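You operate a simulated robot arm through the tools that you are given. There is no shell and no other tool.

You run a simulated two-armed robot. Do the job below in one go: nothing can be reset, and whatever is moved stays where it is left.

TASK
Put the reading glasses away in their case and lay it on the brass tray.
Fine: shut the lid and do up the catch.

The check looks at the end state, three seconds after you hand in, the way a careful person would. Anything else that was tipped, shoved, dropped, spilled or broken makes it a failure. A push-on lid holds only when it is set on centred and level and pressed home; a screw cap is set on level and turned clockwise until tight.

THE ROBOT
Two 7-joint arms with two-finger grippers on one trunk that stands fixed in place. Base frame: the origin is at the foot of the trunk, x ahead of it, y to its left, z up. Lengths are in m, angles in rad, forces in N, time in s.
The left shoulder is at [0.07, 0.139, 1.08], the right one opposite. With the tool pointing down near the work surface each hand reaches from about 0.34 to 0.76 m from the base axis, measured 20 degrees to its own side. Payload 3.43 kg a hand.
The tool frame of a hand sits at the grasp point between the pads (the TCP): z along the fingers, y along the line on which they close. The tips reach 0.03 m beyond it. The gripper opens to 0.104 m. The gripper's body begins 0.057 m behind the TCP.
Orientation is that of the tool frame in the base frame, as a unit quaternion [w, x, y, z]. With the fingers straight down and closing along the base's y, the tool's x points along the base's -x, its y along +y and its z along -z.

THE INTERFACE
- The arms move only by the tool play_rows. It takes "left_steps", "right_steps" or both (then of equal length, played together; a hand with none holds still); each is a list of rows, each a list of 7 numbers: the shift along the tool's x, y, z in m, then the turn, a rotation vector about the tool's x, y, z in rad, then the gripper command, from -1 (fully open) to 1 (shut), values between in proportion. In form: [[x, y, z, ax, ay, az, hand], ...]. A call has 1 to 20 rows; each row is the pose to reach, as a shift and turn from the pose commanded when the call began, along the tool's axes at that moment. Rows are played at 5 a second. More than 0.05 m and 0.15 rad between two rows, or a gripper value outside its range, and nothing of the call is played. Where a pose cannot be reached the arm comes as near as it can. A force on the tool above 90 N (or 10 N above the force at the start of the call, whichever is more), or a blocked arm, ends the call early, and 0.2 s more pass. Each finger travels about 0.045 m/s and halts on what it meets, pressing with about 24 N; the grip force reading is that of the motor and also rises with nothing between the fingers. The clock runs only during rows and for 0.2 s after the last one: add rows that repeat a pose to give the fingers time. It gives the time, the measured TCP pose, the force on the tool (base axes), the opening and the grip force at its end, in the units of the frame above (readings bear some noise), with the torque about the TCP (base axes, N m) and any sound that the robot's microphone picked up.
- Cameras (640 x 400 px; columns grow to the right, rows downward): "scene" is now at [0.1168, 0.0388, 1.3103]; the picture's right is [0.57, -0.82, 0.00], its down [-0.58, -0.40, -0.71] and it looks along [0.58, 0.40, -0.71] (base axes); focal length 319 px, centre (320, 200). "left" rides on the left gripper at [0.067, -0.018, -0.09] in its tool frame; the picture's right is [0.25, 0.97, 0.00], its down [-0.73, 0.19, -0.66] and it looks along [-0.64, 0.17, 0.75] (tool axes); focal length 218 px, centre (320, 200). "right" rides on the right gripper at [0.067, 0.018, -0.09] in its tool frame; the picture's right is [-0.25, 0.97, 0.00], its down [-0.73, -0.19, -0.66] and it looks along [-0.64, -0.17, 0.75] (tool axes); focal length 218 px, centre (320, 200).
- grab_frame(camera): a new picture of that camera. The clock stands still meanwhile.
- raise_lower(by): slides the trunk up (or, below 0, down) by that many m; the arms and the scene camera ride with it, the base frame stays. It gives what a move gives, with no picture.
- aim_head(pan, tilt): turns the head with the scene camera to pan (to the left, within 1.501 rad either way) and tilt (down, from -0.506 to 1.204), counted from straight ahead of the robot. It gives what a move gives.
- measure_at(camera, pixels): there is no depth. For up to 12 entries [column, row, z] of the newest picture of that camera ("zoom" is the newest enlarged one), the place [x, y] in the base frame at which the ray of that pixel passes the height z, good to about 0.002 m, but the place of the scene camera against the robot may be out by one fixed shift of up to 0.025 m in any direction. The clock stands still meanwhile.
- inspect(camera, box): a new picture of the part [left, top, right, bottom] of that camera's present view, enlarged. The clock stands still meanwhile.
- close_job(): hands the job in; it is judged then, once.

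Leave the grippers open and the arms clear of the work at the hand-in unless told otherwise.

The tools are called after ">>>" as name(argument=value, ...) on one line, values as JSON. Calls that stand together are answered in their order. play_rows: Moves the arms, as the interface text tells. Its arguments: {"type":"object","properties":{"left_steps":{"type":"array","items":{"type":"array","items":{"type":"number"}}},"right_steps":{"type":"array","items":{"type":"array","items":{"type":"number"}}}},"required":[]} The other tools are called the same way: raise_lower (by) slides the trunk up or down; aim_head (pan, tilt) turns the head that bears the scene camera; grab_frame (camera) takes a picture; measure_at (camera, pixels) gives the place at which the rays of pixels pass given heights; inspect (camera, box) takes an enlarged picture of a part of a camera's view; close_job () hands the job in.

At the start:

```text
time_s: 0.0
left_tool_pos: [0.3613, 0.4992, 0.9718]
left_tcp_rot: [0.0, 0.0, 1.0, 0.0]
left_wrist_force: [-0.4, 0.5, 0.1]
left_moment: [0.0, 0.0, 0.0]
left_finger_gap: 0.1039
left_gripper_force: 0.0
right_tool_pos: [0.3037, 0.0512, 1.064]
right_tcp_rot: [0.0, -0.001, 1.0, 0.001]
right_wrist_force: [-0.1, -0.1, -0.6]
right_moment: [-0.03, 0.03, 0.0]
right_finger_gap: 0.1039
right_gripper_force: 0.1
trunk travel left (down, up): [-0.575, 0.365]
head pan, tilt: [0.606, 0.784]
```

scene: 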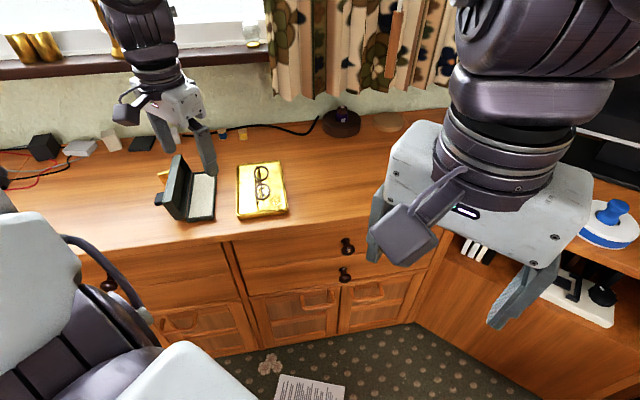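
right: 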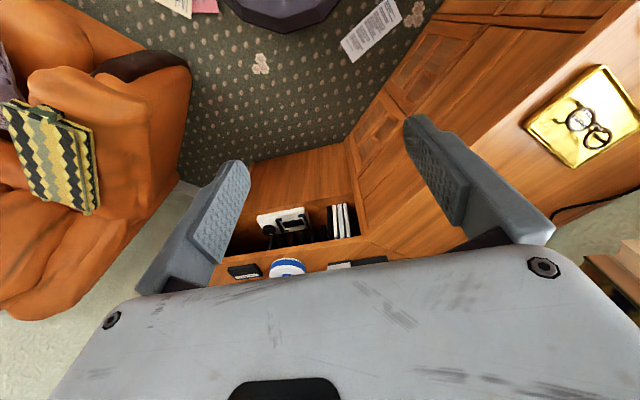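
left: 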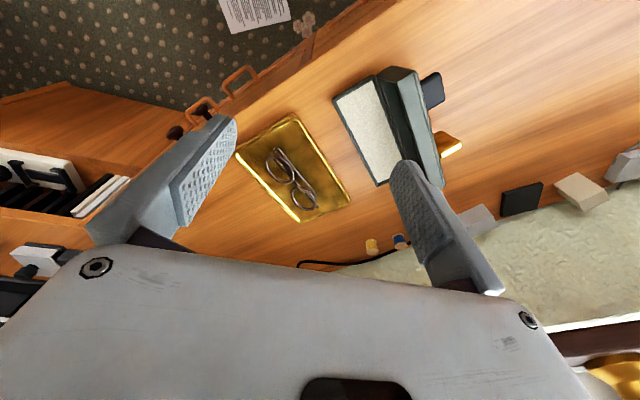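

The glasses lie folded on the brass tray (scene about 262,185), and the case stands open to the left of the tray (about 190,190). I'll look closer at both before planning.

>>> inspect(camera="scene", box=[140, 130, 300, 230])

>>> inspect(camera="left", box=[220, 50, 476, 210])

```text
4.00 times, centred on (220, 180) of scene
```

zoom: 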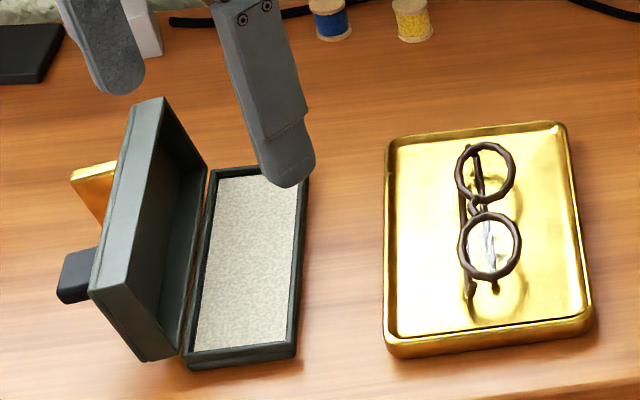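

```text
2.50 times, centred on (348, 130) of left
```

zoom: 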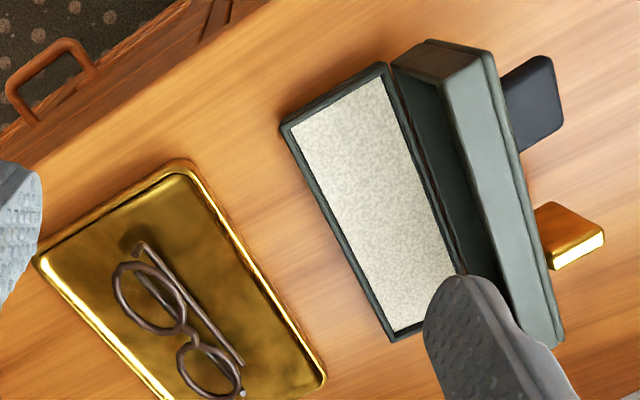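

The case is hinged, with its lid leaning open to the left. The height of the work surface isn't known, so I'll measure tray and case points at several guessed heights with the left camera. Then I'll move that arm up and measure again to triangulate.

>>> grab_frame(camera="left")

>>> measure_at(camera="left", pixels=[[237, 156, 0.7], [237, 156, 0.8], [290, 114, 0.7], [290, 114, 0.8], [351, 196, 0.7], [351, 196, 0.8], [333, 100, 0.7], [333, 100, 0.8], [377, 186, 0.7], [377, 186, 0.8], [373, 76, 0.7], [373, 76, 0.8]])

```text
taken
```

left: 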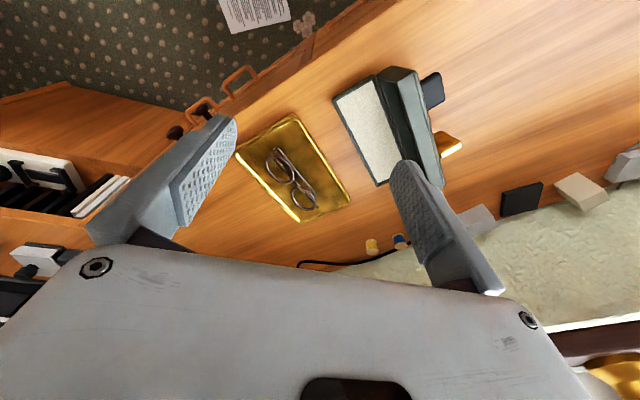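

```text
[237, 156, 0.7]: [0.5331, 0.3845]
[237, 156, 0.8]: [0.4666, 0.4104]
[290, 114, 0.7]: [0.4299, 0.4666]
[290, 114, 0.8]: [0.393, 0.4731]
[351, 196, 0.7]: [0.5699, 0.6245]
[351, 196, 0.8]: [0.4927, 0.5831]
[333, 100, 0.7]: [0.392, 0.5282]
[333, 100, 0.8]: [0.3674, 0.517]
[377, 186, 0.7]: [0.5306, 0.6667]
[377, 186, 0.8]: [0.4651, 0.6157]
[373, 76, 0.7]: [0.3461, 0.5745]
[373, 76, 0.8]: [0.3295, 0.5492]
```

Next I'll raise the left hand 0.1 m straight up (two rows plus a hold) for a second viewpoint.

>>> play_rows(left_steps=[[0, 0, -0.03, 0, 0, 0, -1], [0, 0, -0.06, 0, 0, 0, -1], [0, 0, -0.1, 0, 0, 0, -1], [0, 0, -0.1, 0, 0, 0, -1]])

>>> grab_frame(camera="left")

>>> grab_frame(camera="scene")

```text
time_s: 1.0
left_tool_pos: [0.3615, 0.4999, 1.0734]
left_tcp_rot: [0.0, 0.0, 1.0, -0.001]
left_wrist_force: [0.0, 0.4, -0.2]
left_moment: [0.02, -0.03, 0.0]
left_finger_gap: 0.1038
left_gripper_force: 0.2
right_tool_pos: [0.3033, 0.0513, 1.0648]
right_tcp_rot: [0.0, 0.0, 1.0, 0.0]
right_wrist_force: [0.6, -0.1, -0.2]
right_moment: [-0.01, 0.0, 0.01]
right_finger_gap: 0.104
right_gripper_force: 0.0
trunk travel left (down, up): [-0.575, 0.365]
head pan, tilt: [0.606, 0.784]
```

```text
taken
```

left: 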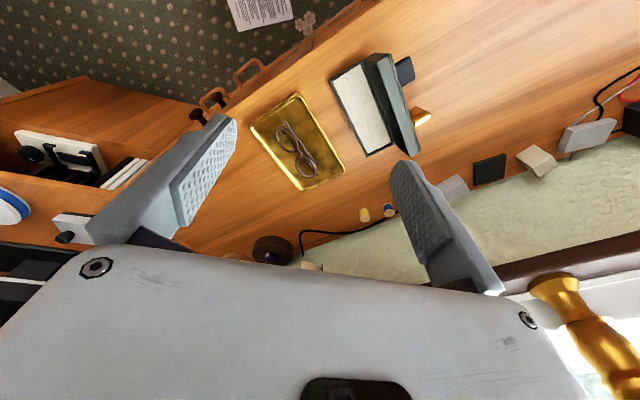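

```text
taken
```

scene: 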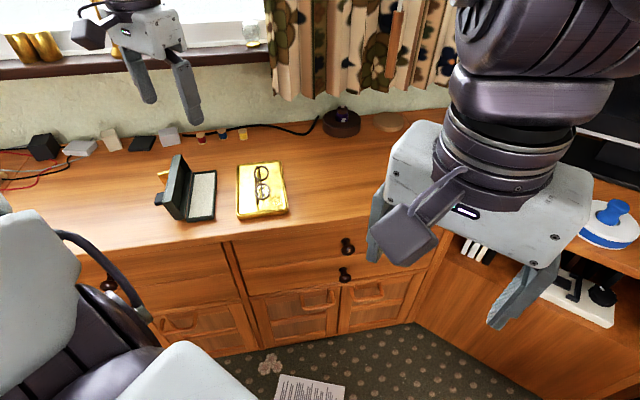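

Now both the case and tray are in clear view. I'll zoom into the left picture to read corner pixels accurately.

>>> inspect(camera="left", box=[310, 40, 438, 170])

>>> inspect(camera="left", box=[240, 80, 368, 200])

>>> inspect(camera="scene", box=[140, 145, 228, 230])

>>> inspect(camera="scene", box=[222, 150, 302, 230])

```text
3.08 times, centred on (374, 105) of left
```

zoom: 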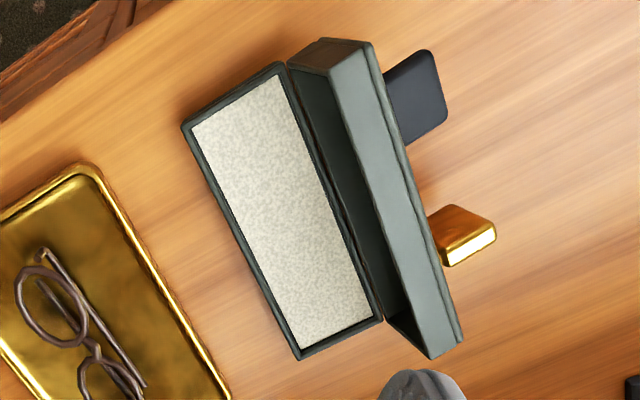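

```text
3.33 times, centred on (304, 140) of left
```

zoom: 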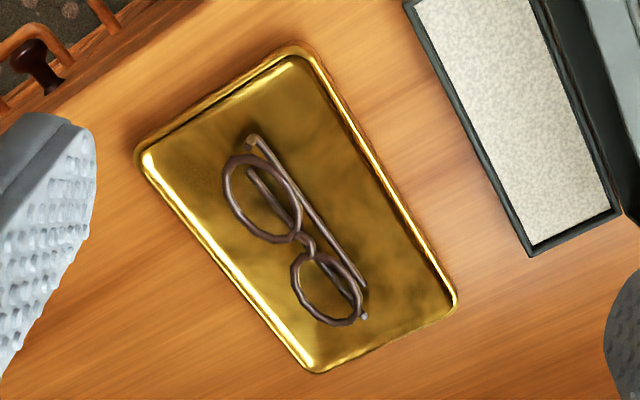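

```text
4.71 times, centred on (184, 188) of scene
```

zoom: 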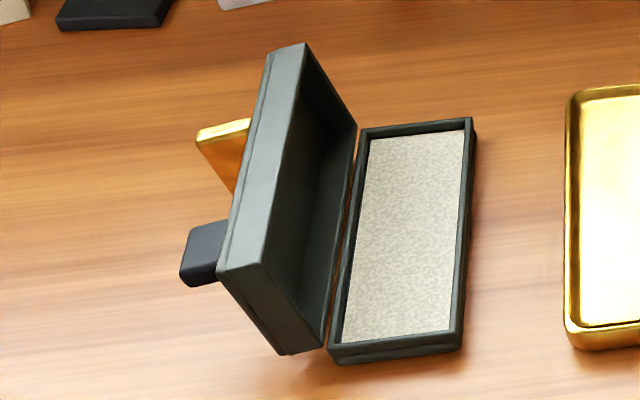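

```text
5.00 times, centred on (262, 190) of scene
```

zoom: 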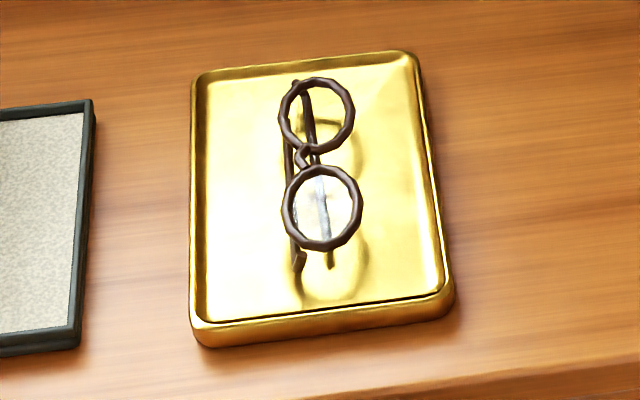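

I'll measure the same case corners and tray corners from this second pose, so I can solve for heights.

>>> measure_at(camera="left", pixels=[[329.5, 80.6, 0.7], [329.5, 80.6, 0.8], [366.9, 156.9, 0.7], [366.9, 156.9, 0.8], [362.6, 61.2, 0.7], [362.6, 61.2, 0.8], [294.5, 94, 0.7], [294.5, 94, 0.8], [345, 170, 0.7], [345, 170, 0.8], [249.5, 126, 0.7], [249.5, 126, 0.8]])

```text
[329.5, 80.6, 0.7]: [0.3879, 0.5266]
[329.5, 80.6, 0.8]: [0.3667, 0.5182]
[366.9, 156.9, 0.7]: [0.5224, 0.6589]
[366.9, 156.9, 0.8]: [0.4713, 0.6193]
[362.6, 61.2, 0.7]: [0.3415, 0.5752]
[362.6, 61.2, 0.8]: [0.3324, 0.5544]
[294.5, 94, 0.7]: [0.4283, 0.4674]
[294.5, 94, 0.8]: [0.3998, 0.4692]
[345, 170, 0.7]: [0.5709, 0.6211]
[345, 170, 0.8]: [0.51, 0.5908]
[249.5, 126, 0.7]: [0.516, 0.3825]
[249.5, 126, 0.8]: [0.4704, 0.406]
```

By triangulation the work surface is near z≈0.74–0.76. The case is about 0.165 × 0.06 m, with its long axis along base (0.7, 0.7), and the tray is about 0.19 × 0.11 m. I need to see the catch and the things behind the lid, so I'll take the left hand high over to the left and turn it clockwise 45° to look at the case from behind.

>>> play_rows(left_steps=[[0.013, 0.033, 0.01, 0, 0, 0.13, -1], [0.026, 0.066, 0.02, 0, 0, 0.26, -1], [0.04, 0.1, 0.03, 0, 0, 0.39, -1], [0.053, 0.133, 0.04, 0, 0, 0.52, -1], [0.066, 0.166, 0.05, 0, 0, 0.65, -1], [0.08, 0.2, 0.06, 0, 0, 0.785, -1], [0.08, 0.2, 0.06, 0, 0, 0.785, -1]])

>>> grab_frame(camera="left")

```text
time_s: 2.6
left_tool_pos: [0.2777, 0.6989, 1.0128]
left_tcp_rot: [0.0, 0.383, 0.924, 0.0]
left_wrist_force: [1.0, -0.4, -0.2]
left_moment: [0.01, 0.0, -0.01]
left_finger_gap: 0.1041
left_gripper_force: 0.1
right_tool_pos: [0.3031, 0.0501, 1.065]
right_tcp_rot: [0.0, -0.001, 1.0, 0.0]
right_wrist_force: [0.1, -0.1, 0.1]
right_moment: [0.03, -0.01, -0.02]
right_finger_gap: 0.104
right_gripper_force: 0.1
trunk travel left (down, up): [-0.575, 0.365]
head pan, tilt: [0.606, 0.784]
```

```text
taken
```

left: 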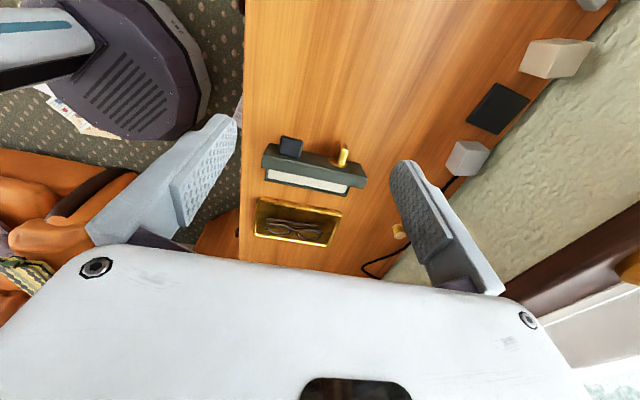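

The case is seen from behind now; I'll zoom in on it.

>>> inspect(camera="left", box=[250, 125, 378, 205])

>>> inspect(camera="left", box=[240, 185, 352, 255])

>>> grab_frame(camera="scene")

```text
5.00 times, centred on (314, 165) of left
```

zoom: 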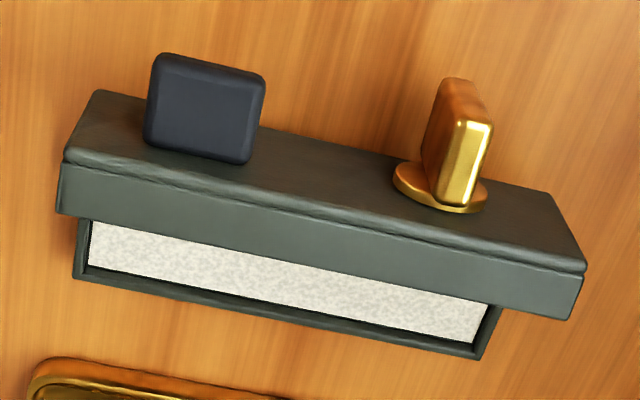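

```text
5.71 times, centred on (296, 220) of left
```

zoom: 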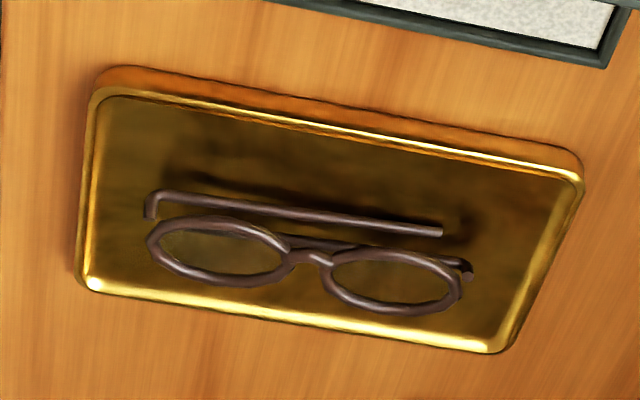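

```text
taken
```

scene: 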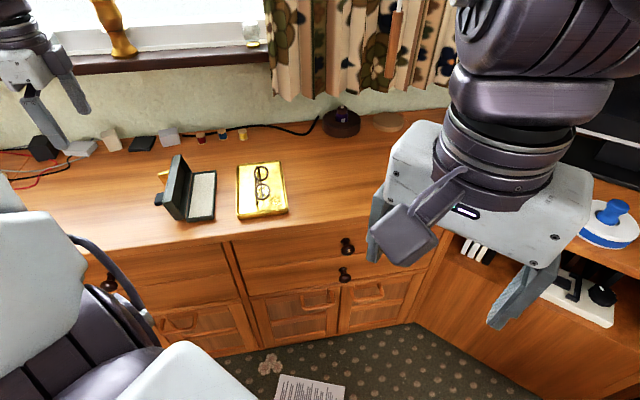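

The lid's outer face carries a brass thumb-turn on a round plate and a dark rounded block. So the catch is most likely the brass turn knob, which I'll confirm once the lid is shut. The glasses are folded with the lenses up and the temples underneath, on the case side. Next I'll bring the left hand round to yaw +45°, so its fingers close across the short side of the glasses and case, and hover near the tray for a close look.

>>> play_rows(left_steps=[[-0.028, -0.006, 0.005, 0, 0, -0.143, -1], [-0.057, -0.012, 0.01, 0, 0, -0.286, -1], [-0.085, -0.019, 0.015, 0, 0, -0.429, -1], [-0.113, -0.025, 0.02, 0, 0, -0.571, -1], [-0.142, -0.031, 0.025, 0, 0, -0.714, -1], [-0.17, -0.037, 0.03, 0, 0, -0.857, -1], [-0.198, -0.044, 0.035, 0, 0, -1.0, -1], [-0.227, -0.05, 0.04, 0, 0, -1.143, -1], [-0.255, -0.056, 0.045, 0, 0, -1.286, -1], [-0.284, -0.062, 0.05, 0, 0, -1.429, -1], [-0.312, -0.069, 0.06, 0, 0, -1.571, -1], [-0.312, -0.069, 0.06, 0, 0, -1.571, -1]])

>>> grab_frame(camera="left")

>>> grab_frame(camera="scene")

```text
time_s: 5.2
left_tool_pos: [0.4524, 0.428, 0.9507]
left_tcp_rot: [0.0, -0.384, 0.923, -0.001]
left_wrist_force: [-0.4, -0.2, -0.7]
left_moment: [0.01, 0.0, 0.01]
left_finger_gap: 0.104
left_gripper_force: 0.1
right_tool_pos: [0.3034, 0.0511, 1.0641]
right_tcp_rot: [0.001, -0.001, 1.0, -0.001]
right_wrist_force: [-1.2, -0.1, -0.1]
right_moment: [-0.04, 0.01, 0.0]
right_finger_gap: 0.104
right_gripper_force: 0.1
trunk travel left (down, up): [-0.575, 0.365]
head pan, tilt: [0.606, 0.784]
```

```text
taken
```

left: 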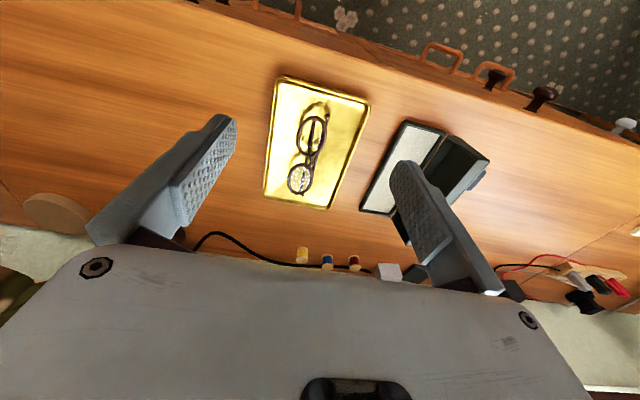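

```text
taken
```

scene: 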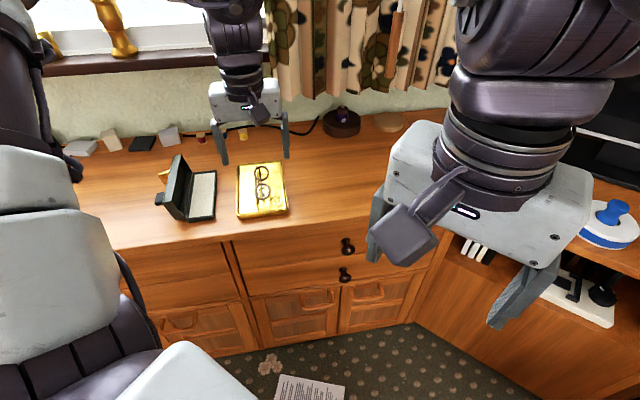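

Tray and glasses are visible at about (317,140) in the left picture. I'll zoom in and measure here for better triangulation against the previous poses.

>>> inspect(camera="left", box=[360, 115, 500, 255])

>>> inspect(camera="left", box=[250, 70, 378, 214])

>>> inspect(camera="scene", box=[222, 150, 302, 230])

```text
2.86 times, centred on (430, 185) of left
```

zoom: 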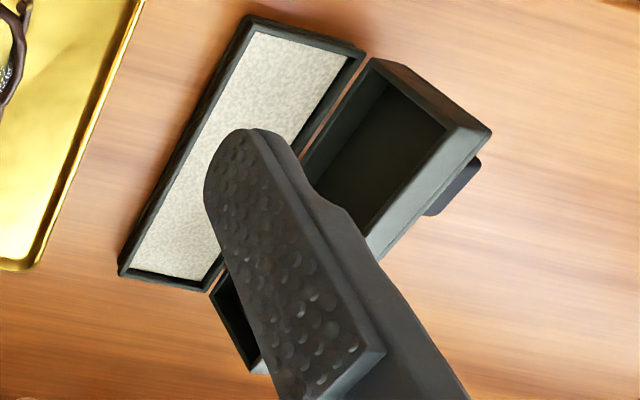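

```text
2.78 times, centred on (314, 142) of left
```

zoom: 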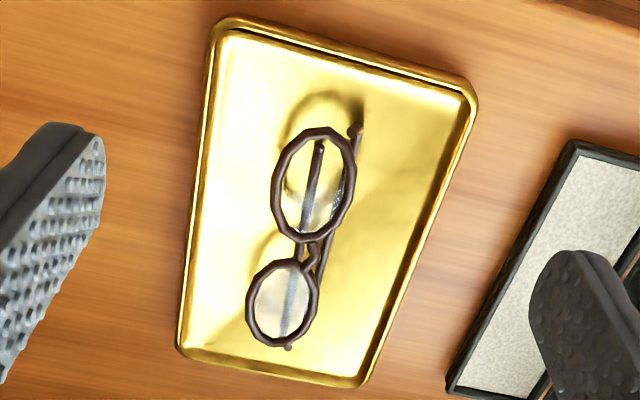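

```text
5.00 times, centred on (262, 190) of scene
```

zoom: 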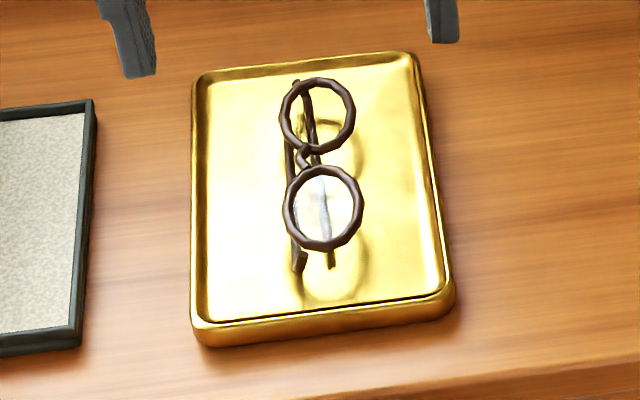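

I'll measure tray corners, rim points and case corners from this pose at two heights.

>>> measure_at(camera="left", pixels=[[262.9, 196, 0.7], [262.9, 196, 0.8], [330.2, 209.6, 0.7], [330.2, 209.6, 0.8], [370.5, 106, 0.7], [370.5, 106, 0.8], [276.2, 77.2, 0.7], [276.2, 77.2, 0.8], [404.8, 121, 0.7], [404.8, 121, 0.8], [361, 211, 0.7], [361, 211, 0.8]])

```text
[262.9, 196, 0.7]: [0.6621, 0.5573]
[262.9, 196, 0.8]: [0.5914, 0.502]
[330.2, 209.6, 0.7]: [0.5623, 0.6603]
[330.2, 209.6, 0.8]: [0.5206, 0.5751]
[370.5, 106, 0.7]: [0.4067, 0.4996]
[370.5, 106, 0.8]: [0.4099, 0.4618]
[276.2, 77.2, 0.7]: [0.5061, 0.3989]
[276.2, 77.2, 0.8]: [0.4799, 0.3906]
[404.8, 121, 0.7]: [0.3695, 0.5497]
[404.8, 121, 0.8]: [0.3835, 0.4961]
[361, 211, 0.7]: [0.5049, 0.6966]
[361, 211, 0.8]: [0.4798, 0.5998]
```

Height estimates cluster around 0.75–0.77 for the rims. I'll get the glasses' bridge and rim extents at plausible heights, then move closer above them.

>>> measure_at(camera="left", pixels=[[310.4, 159, 0.76], [310.4, 159, 0.78], [316.5, 116, 0.76], [316.5, 116, 0.78], [301, 194, 0.76], [301, 194, 0.78], [327, 118, 0.75], [302.5, 196.5, 0.75]])

```text
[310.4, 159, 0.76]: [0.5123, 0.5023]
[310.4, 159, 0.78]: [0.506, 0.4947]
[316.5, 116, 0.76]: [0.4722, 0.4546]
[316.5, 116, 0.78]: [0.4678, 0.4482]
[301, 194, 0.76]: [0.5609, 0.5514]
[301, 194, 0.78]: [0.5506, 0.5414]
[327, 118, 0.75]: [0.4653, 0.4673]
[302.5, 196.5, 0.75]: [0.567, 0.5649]
```

The bridge is at about (0.51, 0.50) and the long axis at about 47°. I'll move to hover over the glasses with the TCP at z≈0.86, so the fingertips are at about 0.83, for a close look.

>>> play_rows(left_steps=[[-0.03, 0.003, 0.03, 0, 0, 0, -1], [-0.06, 0.006, 0.06, 0, 0, 0, -1], [-0.085, 0.01, 0.09, 0, 0, 0, -1], [-0.085, 0.01, 0.09, 0, 0, 0, -1]])

>>> grab_frame(camera="left")

>>> inspect(camera="scene", box=[200, 120, 320, 230])

```text
time_s: 6.2
left_tool_pos: [0.5066, 0.495, 0.8647]
left_tcp_rot: [-0.001, -0.383, 0.924, 0.0]
left_wrist_force: [0.3, 0.6, 1.1]
left_moment: [0.01, -0.03, 0.02]
left_finger_gap: 0.104
left_gripper_force: 0.0
right_tool_pos: [0.3045, 0.0498, 1.0641]
right_tcp_rot: [0.001, -0.001, 1.0, 0.001]
right_wrist_force: [-0.6, -0.4, 0.1]
right_moment: [-0.02, -0.01, 0.01]
right_finger_gap: 0.1038
right_gripper_force: 0.1
trunk travel left (down, up): [-0.575, 0.365]
head pan, tilt: [0.606, 0.784]
```

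```text
taken
```

left: 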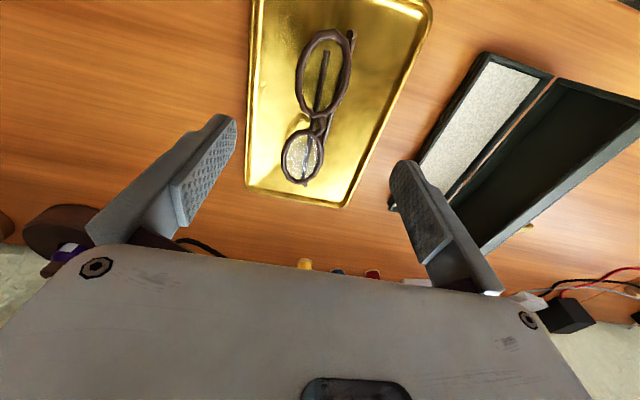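

```text
3.64 times, centred on (260, 175) of scene
```

zoom: 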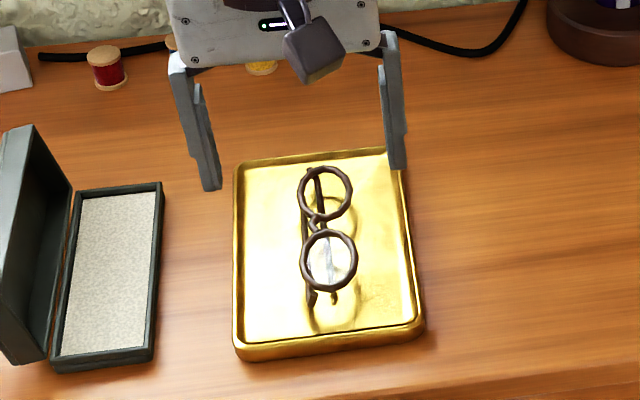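

Now a zoom of the glasses from this closer pose, plus the case.

>>> inspect(camera="left", box=[240, 0, 440, 125])

>>> inspect(camera="left", box=[240, 90, 440, 215])

>>> inspect(camera="left", box=[380, 30, 640, 260])

```text
3.20 times, centred on (340, 62) of left
```

zoom: 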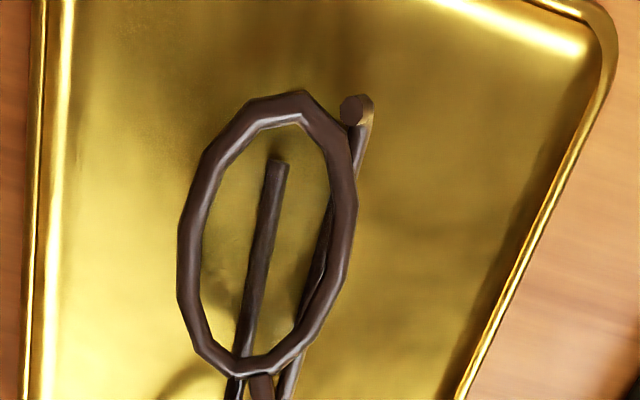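

```text
3.20 times, centred on (340, 152) of left
```

zoom: 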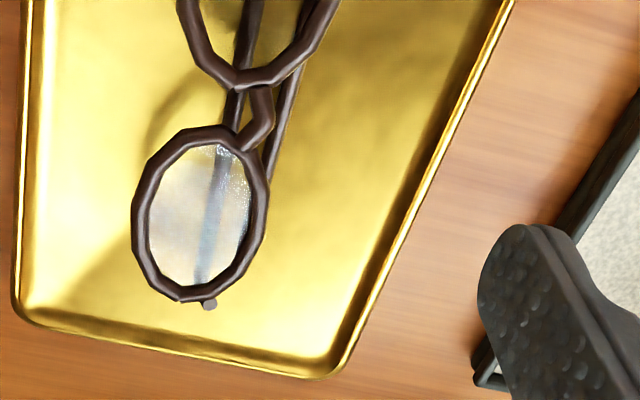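

```text
1.74 times, centred on (510, 145) of left
```

zoom: 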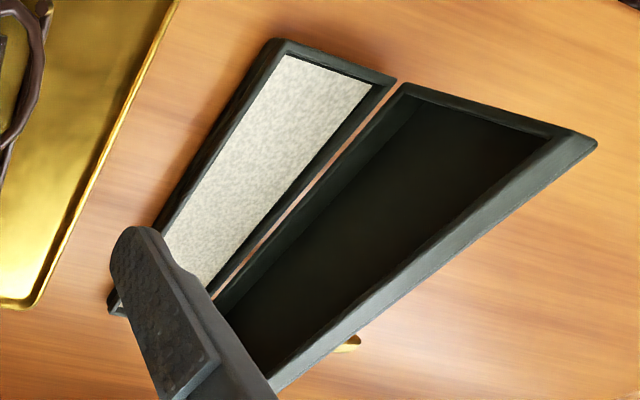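

I'll measure matching glasses points from this pose at two heights to triangulate with the previous picture.

>>> measure_at(camera="left", pixels=[[296.25, 183.25, 0.7], [296.25, 183.25, 0.8], [325.9, 29.2, 0.7], [325.9, 29.2, 0.8], [350.9, 33.25, 0.7], [350.9, 33.25, 0.8], [321.9, 123.9, 0.7], [321.9, 123.9, 0.8], [305.3, 184.2, 0.7], [305.3, 184.2, 0.8], [326.9, 50.1, 0.7], [326.9, 50.1, 0.8]])

>>> grab_frame(camera="left")

```text
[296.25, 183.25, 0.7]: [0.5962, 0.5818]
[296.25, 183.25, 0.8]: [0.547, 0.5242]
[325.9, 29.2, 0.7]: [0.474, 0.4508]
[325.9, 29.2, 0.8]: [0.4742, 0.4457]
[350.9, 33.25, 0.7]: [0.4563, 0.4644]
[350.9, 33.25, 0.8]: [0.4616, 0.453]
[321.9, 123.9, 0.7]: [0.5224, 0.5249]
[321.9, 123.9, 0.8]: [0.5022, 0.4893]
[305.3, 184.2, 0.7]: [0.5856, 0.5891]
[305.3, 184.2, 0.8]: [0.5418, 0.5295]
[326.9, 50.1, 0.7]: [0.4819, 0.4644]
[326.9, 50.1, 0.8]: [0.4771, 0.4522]
```

```text
taken
```

left: 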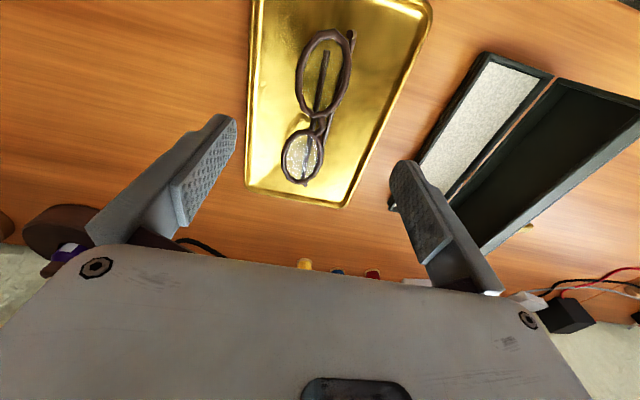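

I want a true top-down look at the glasses. Tilting the left hand 0.7 rad about its own y, in place at the present TCP, points its camera straight down. Nothing is near enough to touch.

>>> play_rows(left_steps=[[0, 0, -0.005, 0, 0.14, 0, -1], [0, 0, -0.01, 0, 0.28, 0, -1], [0, 0, -0.015, 0, 0.42, 0, -1], [0, 0, -0.02, 0, 0.56, 0, -1], [0, 0, -0.02, 0, 0.7, 0, -1], [0, 0, -0.02, 0, 0.7, 0, -1]])

>>> grab_frame(camera="left")

```text
time_s: 7.6
left_tool_pos: [0.4771, 0.4814, 0.8969]
left_tcp_rot: [-0.317, -0.36, 0.868, -0.131]
left_wrist_force: [0.1, -0.2, -0.2]
left_moment: [-0.03, 0.03, -0.04]
left_finger_gap: 0.1039
left_gripper_force: 0.1
left hand out of reach, approached as far as the arm can: row 3, 4, 5, 6
right_tool_pos: [0.3029, 0.0518, 1.0639]
right_tcp_rot: [0.0, 0.0, 1.0, 0.0]
right_wrist_force: [0.7, 0.0, -0.3]
right_moment: [0.0, 0.02, -0.01]
right_finger_gap: 0.104
right_gripper_force: 0.1
trunk travel left (down, up): [-0.575, 0.365]
head pan, tilt: [0.606, 0.784]
```

```text
taken
```

left: 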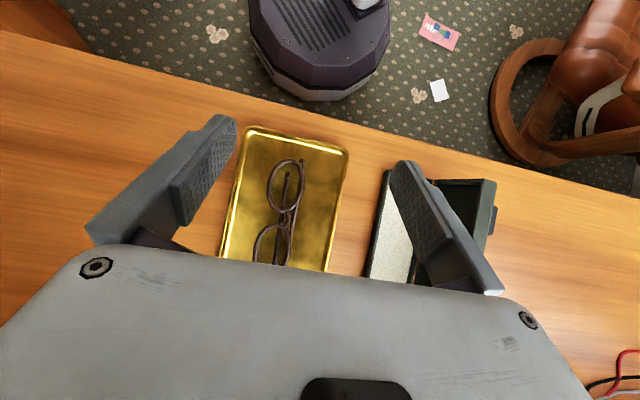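

The arm got partway, which is enough for a steep view. I'll zoom in.

>>> inspect(camera="left", box=[220, 120, 360, 275])

>>> inspect(camera="left", box=[350, 150, 510, 290])

>>> inspect(camera="scene", box=[240, 155, 290, 215])

```text
2.58 times, centred on (290, 198) of left
```

zoom: 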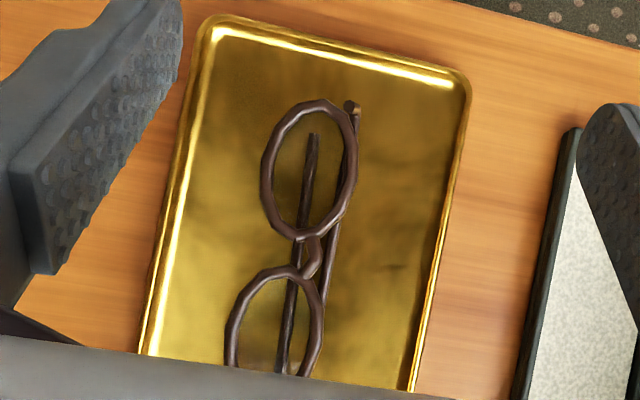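

```text
2.86 times, centred on (430, 220) of left
```

zoom: 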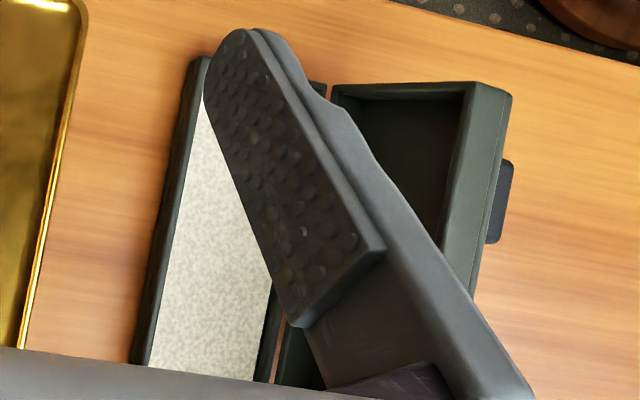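

```text
6.67 times, centred on (265, 185) of scene
```

zoom: 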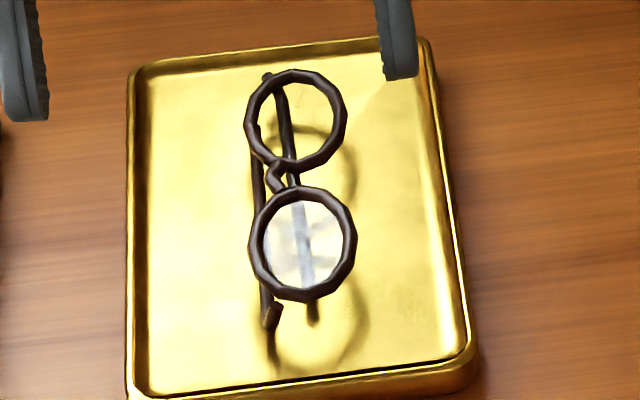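

From this steep view I'll measure the lens rims, the temple, and the tray corners at z=0.775 and 0.76.

>>> measure_at(camera="left", pixels=[[267.5, 184.4, 0.775], [304.3, 184.4, 0.775], [289.2, 158.5, 0.775], [284.2, 213.5, 0.775], [253.2, 254.2, 0.775], [291.2, 240.6, 0.775], [295, 213.5, 0.775], [302, 162, 0.775], [302, 162, 0.7], [348.1, 153.4, 0.76], [245.4, 127.5, 0.76], [289.2, 158.5, 0.7]])

```text
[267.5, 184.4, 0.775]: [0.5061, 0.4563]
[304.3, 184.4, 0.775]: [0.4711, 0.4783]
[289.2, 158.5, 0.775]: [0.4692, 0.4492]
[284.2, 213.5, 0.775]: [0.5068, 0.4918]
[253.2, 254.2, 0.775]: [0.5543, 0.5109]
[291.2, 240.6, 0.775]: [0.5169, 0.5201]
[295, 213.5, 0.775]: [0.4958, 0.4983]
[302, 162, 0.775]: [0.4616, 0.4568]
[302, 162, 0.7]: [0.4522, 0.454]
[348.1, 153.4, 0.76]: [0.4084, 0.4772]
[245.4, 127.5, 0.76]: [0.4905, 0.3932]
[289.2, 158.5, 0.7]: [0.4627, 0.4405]
```

This settles it: the lens plane is level at z≈0.776, each rim is about 57×42 mm, the whole length is about 127 mm, and the centre is (0.513, 0.4945) with the axis at about 46°. At the bridge, pads closing across would meet the inner ends of both rims over a width of about 23 mm, which is compact enough for the case. I'll untilt the hand back to straight down.

>>> play_rows(left_steps=[[-0.003, 0, 0.003, 0, -0.14, 0, -1], [-0.005, 0, 0.006, 0, -0.28, 0, -1], [-0.008, 0, 0.009, 0, -0.42, 0, -1], [-0.01, 0, 0.012, 0, -0.56, 0, -1], [-0.0129, 0, 0.0153, 0, -0.7, 0, -1], [-0.0129, 0, 0.0153, 0, -0.7, 0, -1]])

```text
time_s: 9.0
left_tool_pos: [0.4793, 0.4825, 0.8756]
left_tcp_rot: [0.001, -0.384, 0.923, 0.0]
left_wrist_force: [0.4, 0.0, 0.0]
left_moment: [-0.01, 0.03, 0.03]
left_finger_gap: 0.1042
left_gripper_force: 0.0
right_tool_pos: [0.3044, 0.0515, 1.0636]
right_tcp_rot: [0.001, -0.001, 1.0, 0.0]
right_wrist_force: [0.5, 0.3, -0.2]
right_moment: [0.02, -0.04, -0.01]
right_finger_gap: 0.1042
right_gripper_force: 0.1
trunk travel left (down, up): [-0.575, 0.365]
head pan, tilt: [0.606, 0.784]
```

The hand is straight down again. Before grasping I want the exact desk height, so I'll close the fingers and move to bare desk to the right of the tray (about 0.595, 0.42), descending to TCP z 0.80.

>>> play_rows(left_steps=[[-0.012, -0.042, 0, 0, 0, 0, 0], [-0.024, -0.084, 0, 0, 0, 0, 1], [-0.037, -0.126, 0, 0, 0, 0, 1], [-0.037, -0.126, 0.03, 0, 0, 0, 1], [-0.037, -0.126, 0.05, 0, 0, 0, 1], [-0.037, -0.126, 0.065, 0, 0, 0, 1], [-0.037, -0.126, 0.075, 0, 0, 0, 1], [-0.037, -0.126, 0.075, 0, 0, 0, 1]])

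>>> grab_frame(camera="scene")

>>> grab_frame(camera="left")

```text
time_s: 10.8
left_tool_pos: [0.5856, 0.4186, 0.8092]
left_tcp_rot: [0.0, -0.383, 0.924, 0.0]
left_wrist_force: [-0.1, 0.0, 0.8]
left_moment: [-0.02, 0.02, 0.01]
left_finger_gap: 0.0
left_gripper_force: 24.0
left hand out of reach, approached as far as the arm can: row 6, 7, 8
right_tool_pos: [0.3037, 0.0497, 1.0634]
right_tcp_rot: [0.0, -0.001, 1.0, 0.0]
right_wrist_force: [-0.8, 0.4, 0.6]
right_moment: [-0.01, -0.02, 0.03]
right_finger_gap: 0.1043
right_gripper_force: 0.0
trunk travel left (down, up): [-0.575, 0.365]
head pan, tilt: [0.606, 0.784]
```

```text
taken
```

scene: 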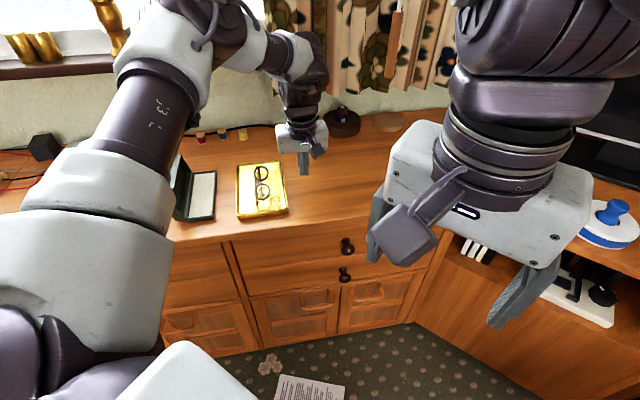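

```text
taken
```

left: 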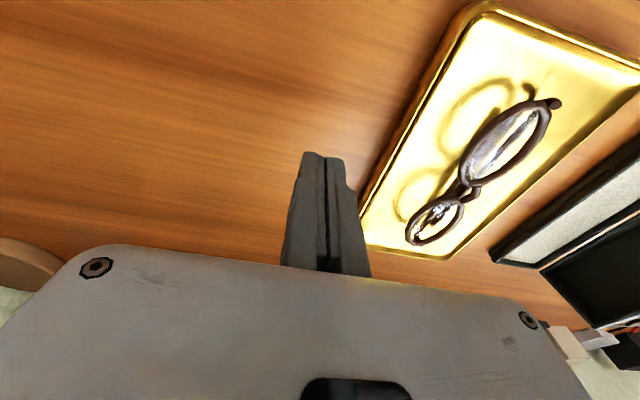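

The desk spot is near the limit of reach. Lowering the trunk will help, but the hands ride with it, so first I'll lift the left hand and bring it inward.

>>> play_rows(left_steps=[[0, 0, -0.04, 0, 0, 0, 1], [0.015, 0.015, -0.08, 0, 0, 0, 1], [0.035, 0.035, -0.115, 0, 0, 0, 1], [0.06, 0.06, -0.15, 0, 0, 0, 1], [0.06, 0.06, -0.15, 0, 0, 0, 1]])

>>> raise_lower(by=-0.12)

>>> grab_frame(camera="scene")

```text
time_s: 12.0
left_tool_pos: [0.4995, 0.4204, 0.9602]
left_tcp_rot: [0.0, -0.383, 0.924, 0.0]
left_wrist_force: [-0.1, -0.4, 0.1]
left_moment: [0.0, 0.08, 0.02]
left_finger_gap: 0.0003
left_gripper_force: 24.2
right_tool_pos: [0.3046, 0.0502, 1.0631]
right_tcp_rot: [0.0, 0.0, 1.0, 0.0]
right_wrist_force: [-0.1, 0.4, 0.4]
right_moment: [-0.02, 0.02, -0.01]
right_finger_gap: 0.104
right_gripper_force: 0.0
trunk travel left (down, up): [-0.575, 0.365]
head pan, tilt: [0.606, 0.784]
```

```text
time_s: 13.5
left_tool_pos: [0.4991, 0.4199, 0.8415]
left_tcp_rot: [-0.001, -0.383, 0.924, 0.0]
left_wrist_force: [0.2, -0.3, 0.0]
left_moment: [0.0, 0.03, 0.02]
left_finger_gap: 0.0
left_gripper_force: 24.0
right_tool_pos: [0.3035, 0.0502, 0.9447]
right_tcp_rot: [0.0, 0.0, 1.0, 0.001]
right_wrist_force: [0.3, 0.4, 0.0]
right_moment: [0.03, 0.02, 0.01]
right_finger_gap: 0.104
right_gripper_force: 0.0
trunk travel left (down, up): [-0.455, 0.485]
head pan, tilt: [0.606, 0.784]
```

```text
taken
```

scene: 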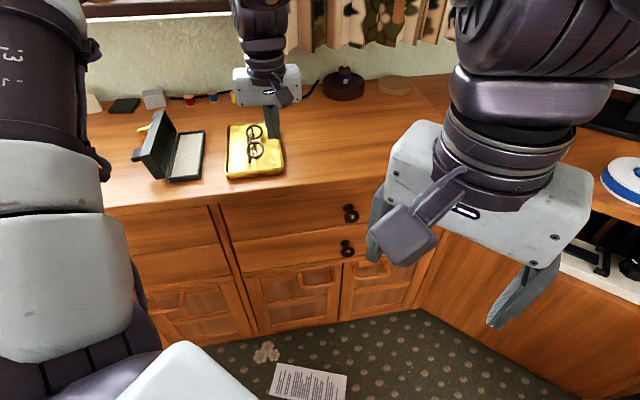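

The trunk is 0.12 m lower and everything is clear. Now I'll move sideways to (0.59, 0.42) and down towards the desk to TCP z 0.80.

>>> play_rows(left_steps=[[-0.02, -0.022, 0, 0, 0, 0, 1], [-0.042, -0.044, 0, 0, 0, 0, 1], [-0.064, -0.065, 0, 0, 0, 0, 1], [-0.064, -0.065, 0.02, 0, 0, 0, 1], [-0.064, -0.065, 0.04, 0, 0, 0, 1], [-0.064, -0.065, 0.04, 0, 0, 0, 1]])

>>> grab_frame(camera="left")

>>> inspect(camera="scene", box=[210, 60, 330, 190])

```text
time_s: 14.9
left_tool_pos: [0.5899, 0.4207, 0.7998]
left_tcp_rot: [0.0, -0.383, 0.924, 0.0]
left_wrist_force: [-0.4, 0.2, -0.2]
left_moment: [-0.05, -0.03, -0.02]
left_finger_gap: 0.0
left_gripper_force: 24.1
left hand out of reach, approached as far as the arm can: row 3, 4
right_tool_pos: [0.3029, 0.052, 0.9441]
right_tcp_rot: [0.0, -0.001, 1.0, 0.0]
right_wrist_force: [0.5, 0.8, 0.1]
right_moment: [0.01, 0.01, 0.0]
right_finger_gap: 0.1043
right_gripper_force: 0.1
trunk travel left (down, up): [-0.455, 0.485]
head pan, tilt: [0.606, 0.784]
```

```text
taken
```

left: 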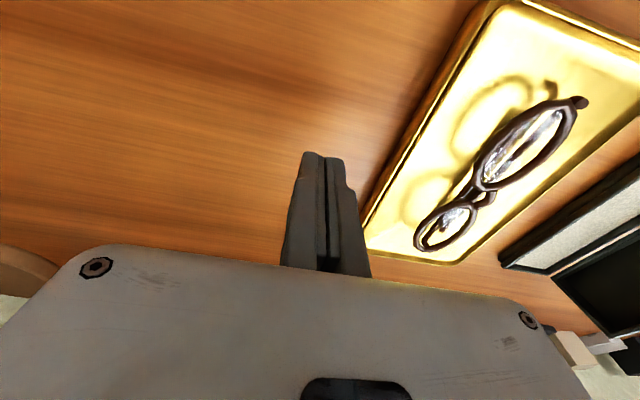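

```text
3.08 times, centred on (270, 125) of scene
```

zoom: 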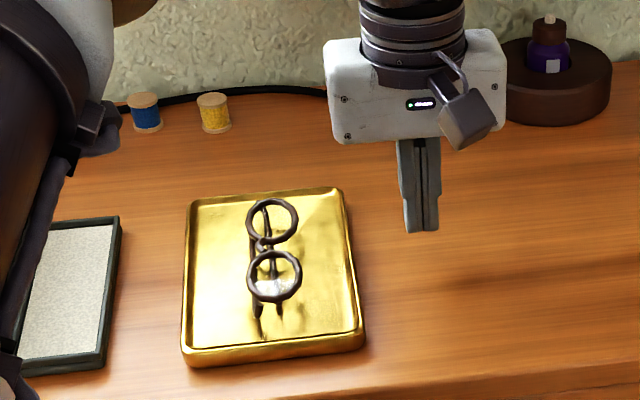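

The fingertips (about z 0.770) are over bare desk, clear of the tray. I'll lower in small steps and watch the force.

>>> play_rows(left_steps=[[0, 0, 0.004, 0, 0, 0, 1], [0, 0, 0.008, 0, 0, 0, 1], [0, 0, 0.012, 0, 0, 0, 1], [0, 0, 0.016, 0, 0, 0, 1], [0, 0, 0.02, 0, 0, 0, 1]])

```text
time_s: 16.1
left_tool_pos: [0.5907, 0.4199, 0.7802]
left_tcp_rot: [0.0, -0.384, 0.923, 0.0]
left_wrist_force: [0.6, -0.4, 0.8]
left_moment: [0.03, -0.01, 0.0]
left_finger_gap: 0.0
left_gripper_force: 24.0
right_tool_pos: [0.3034, 0.0509, 0.9441]
right_tcp_rot: [0.0, -0.001, 1.0, 0.0]
right_wrist_force: [0.2, -0.2, 0.1]
right_moment: [0.03, -0.02, 0.01]
right_finger_gap: 0.104
right_gripper_force: 0.1
trunk travel left (down, up): [-0.455, 0.485]
head pan, tilt: [0.606, 0.784]
```

No contact yet at TCP 0.780 (tips 0.750). I'll keep going down in 2 mm steps.

>>> play_rows(left_steps=[[0, 0, 0.002, 0, 0, 0, 1], [0, 0, 0.004, 0, 0, 0, 1], [0, 0, 0.006, 0, 0, 0, 1], [0, 0, 0.008, 0, 0, 0, 1], [0, 0, 0.01, 0, 0, 0, 1]])

```text
time_s: 17.3
left_tool_pos: [0.5902, 0.4199, 0.7708]
left_tcp_rot: [0.0, -0.384, 0.924, 0.0]
left_wrist_force: [0.6, 0.9, 0.8]
left_moment: [-0.02, 0.0, 0.01]
left_finger_gap: 0.0
left_gripper_force: 24.3
right_tool_pos: [0.3035, 0.0517, 0.9448]
right_tcp_rot: [0.0, -0.001, 1.0, 0.0]
right_wrist_force: [0.1, 0.1, -0.1]
right_moment: [0.01, -0.01, 0.0]
right_finger_gap: 0.1039
right_gripper_force: 0.1
trunk travel left (down, up): [-0.455, 0.485]
head pan, tilt: [0.606, 0.784]
```

Tips are at about 0.741 with still no contact. I'll continue in 1.5 mm steps.

>>> play_rows(left_steps=[[0, 0, 0.0015, 0, 0, 0, 1], [0, 0, 0.003, 0, 0, 0, 1], [0, 0, 0.0045, 0, 0, 0, 1], [0, 0, 0.006, 0, 0, 0, 1], [0, 0, 0.006, 0, 0, 0, 1]])

```text
time_s: 18.5
left_tool_pos: [0.5902, 0.4197, 0.7701]
left_tcp_rot: [0.006, -0.384, 0.923, -0.001]
left_wrist_force: [14.0, 14.5, 41.4]
left_moment: [0.04, 0.05, 0.14]
left_finger_gap: 0.0
left_gripper_force: 34.5
right_tool_pos: [0.3012, 0.0494, 0.9456]
right_tcp_rot: [0.002, -0.001, 1.0, 0.0]
right_wrist_force: [-0.4, -0.1, 0.1]
right_moment: [-0.01, 0.03, 0.01]
right_finger_gap: 0.1039
right_gripper_force: 0.1
trunk travel left (down, up): [-0.455, 0.485]
head pan, tilt: [0.606, 0.784]
```

Contact registered at TCP 0.770 (41 N), so the desk is at z≈0.740. Now I'll lift, open to a 60 mm gap, and hover over the glasses' bridge at (0.5137, 0.4938).

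>>> play_rows(left_steps=[[0, 0, -0.03, 0, 0, 0, 1], [0, 0, -0.07, 0, 0, 0, 0.5], [0, 0.02, -0.095, 0, 0, 0, 0], [0, 0.06, -0.095, 0, 0, 0, -0.154], [0.0014, 0.1065, -0.095, 0, 0, 0, -0.154], [0.0014, 0.1065, -0.095, 0, 0, 0, -0.154], [0.0014, 0.1065, -0.095, 0, 0, 0, -0.154]])

>>> grab_frame(camera="left")

>>> inspect(camera="scene", box=[200, 60, 310, 190])

```text
time_s: 20.1
left_tool_pos: [0.5146, 0.4926, 0.8596]
left_tcp_rot: [0.001, -0.383, 0.924, -0.002]
left_wrist_force: [-0.3, 0.5, -0.2]
left_moment: [0.01, 0.01, 0.0]
left_finger_gap: 0.0602
left_gripper_force: 0.1
left hand out of reach, approached as far as the arm can: row 2, 3
right_tool_pos: [0.3023, 0.051, 0.9442]
right_tcp_rot: [0.0, -0.001, 1.0, 0.0]
right_wrist_force: [-0.4, 0.0, 0.9]
right_moment: [-0.04, 0.0, -0.01]
right_finger_gap: 0.1041
right_gripper_force: 0.1
trunk travel left (down, up): [-0.455, 0.485]
head pan, tilt: [0.606, 0.784]
```

```text
taken
```

left: 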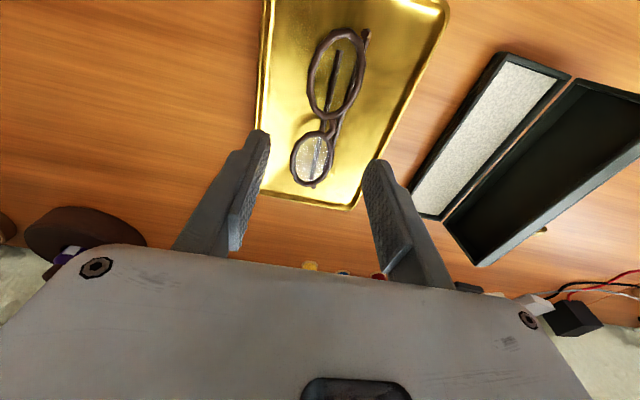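

```text
3.08 times, centred on (255, 125) of scene
```

zoom: 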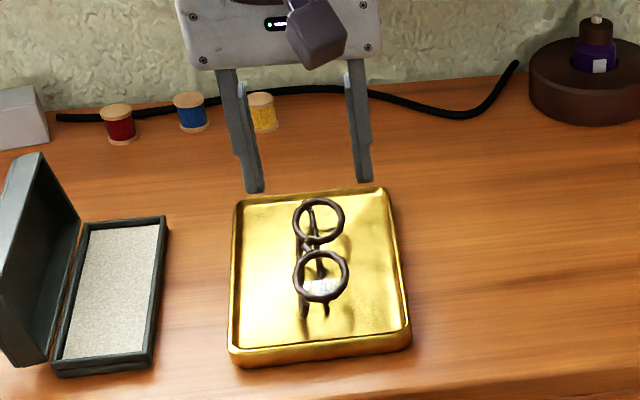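

The case is fully visible in the left picture now. I'll zoom in to get its geometry before picking the glasses up.

>>> inspect(camera="left", box=[400, 40, 640, 275])

>>> inspect(camera="left", box=[260, 0, 400, 200])

>>> measure_at(camera="left", pixels=[[499, 52, 0.76], [570, 77, 0.76], [412, 215, 0.76], [442, 222, 0.76], [340, 30, 0.776], [313, 187, 0.776], [325, 124, 0.776], [506, 57, 0.755], [556, 78, 0.755], [422, 214, 0.755]])

```text
1.70 times, centred on (520, 158) of left
```

zoom: 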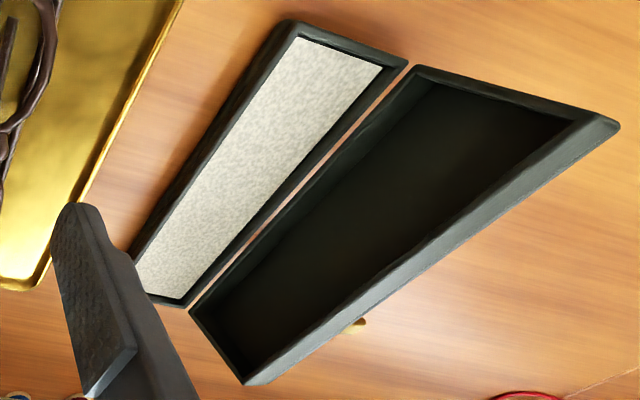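

```text
2.00 times, centred on (330, 100) of left
```

zoom: 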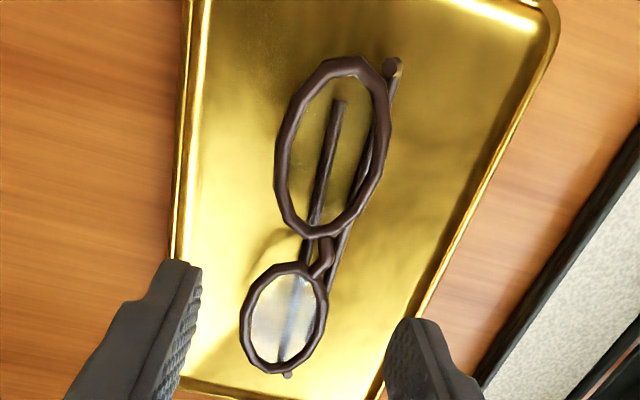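

```text
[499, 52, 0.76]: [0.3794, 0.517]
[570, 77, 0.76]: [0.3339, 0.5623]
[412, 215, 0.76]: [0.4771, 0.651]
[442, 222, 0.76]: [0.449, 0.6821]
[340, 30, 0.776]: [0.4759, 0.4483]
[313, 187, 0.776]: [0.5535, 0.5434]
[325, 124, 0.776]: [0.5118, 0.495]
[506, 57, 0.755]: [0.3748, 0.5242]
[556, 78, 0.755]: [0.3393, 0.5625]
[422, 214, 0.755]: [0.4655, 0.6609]
```

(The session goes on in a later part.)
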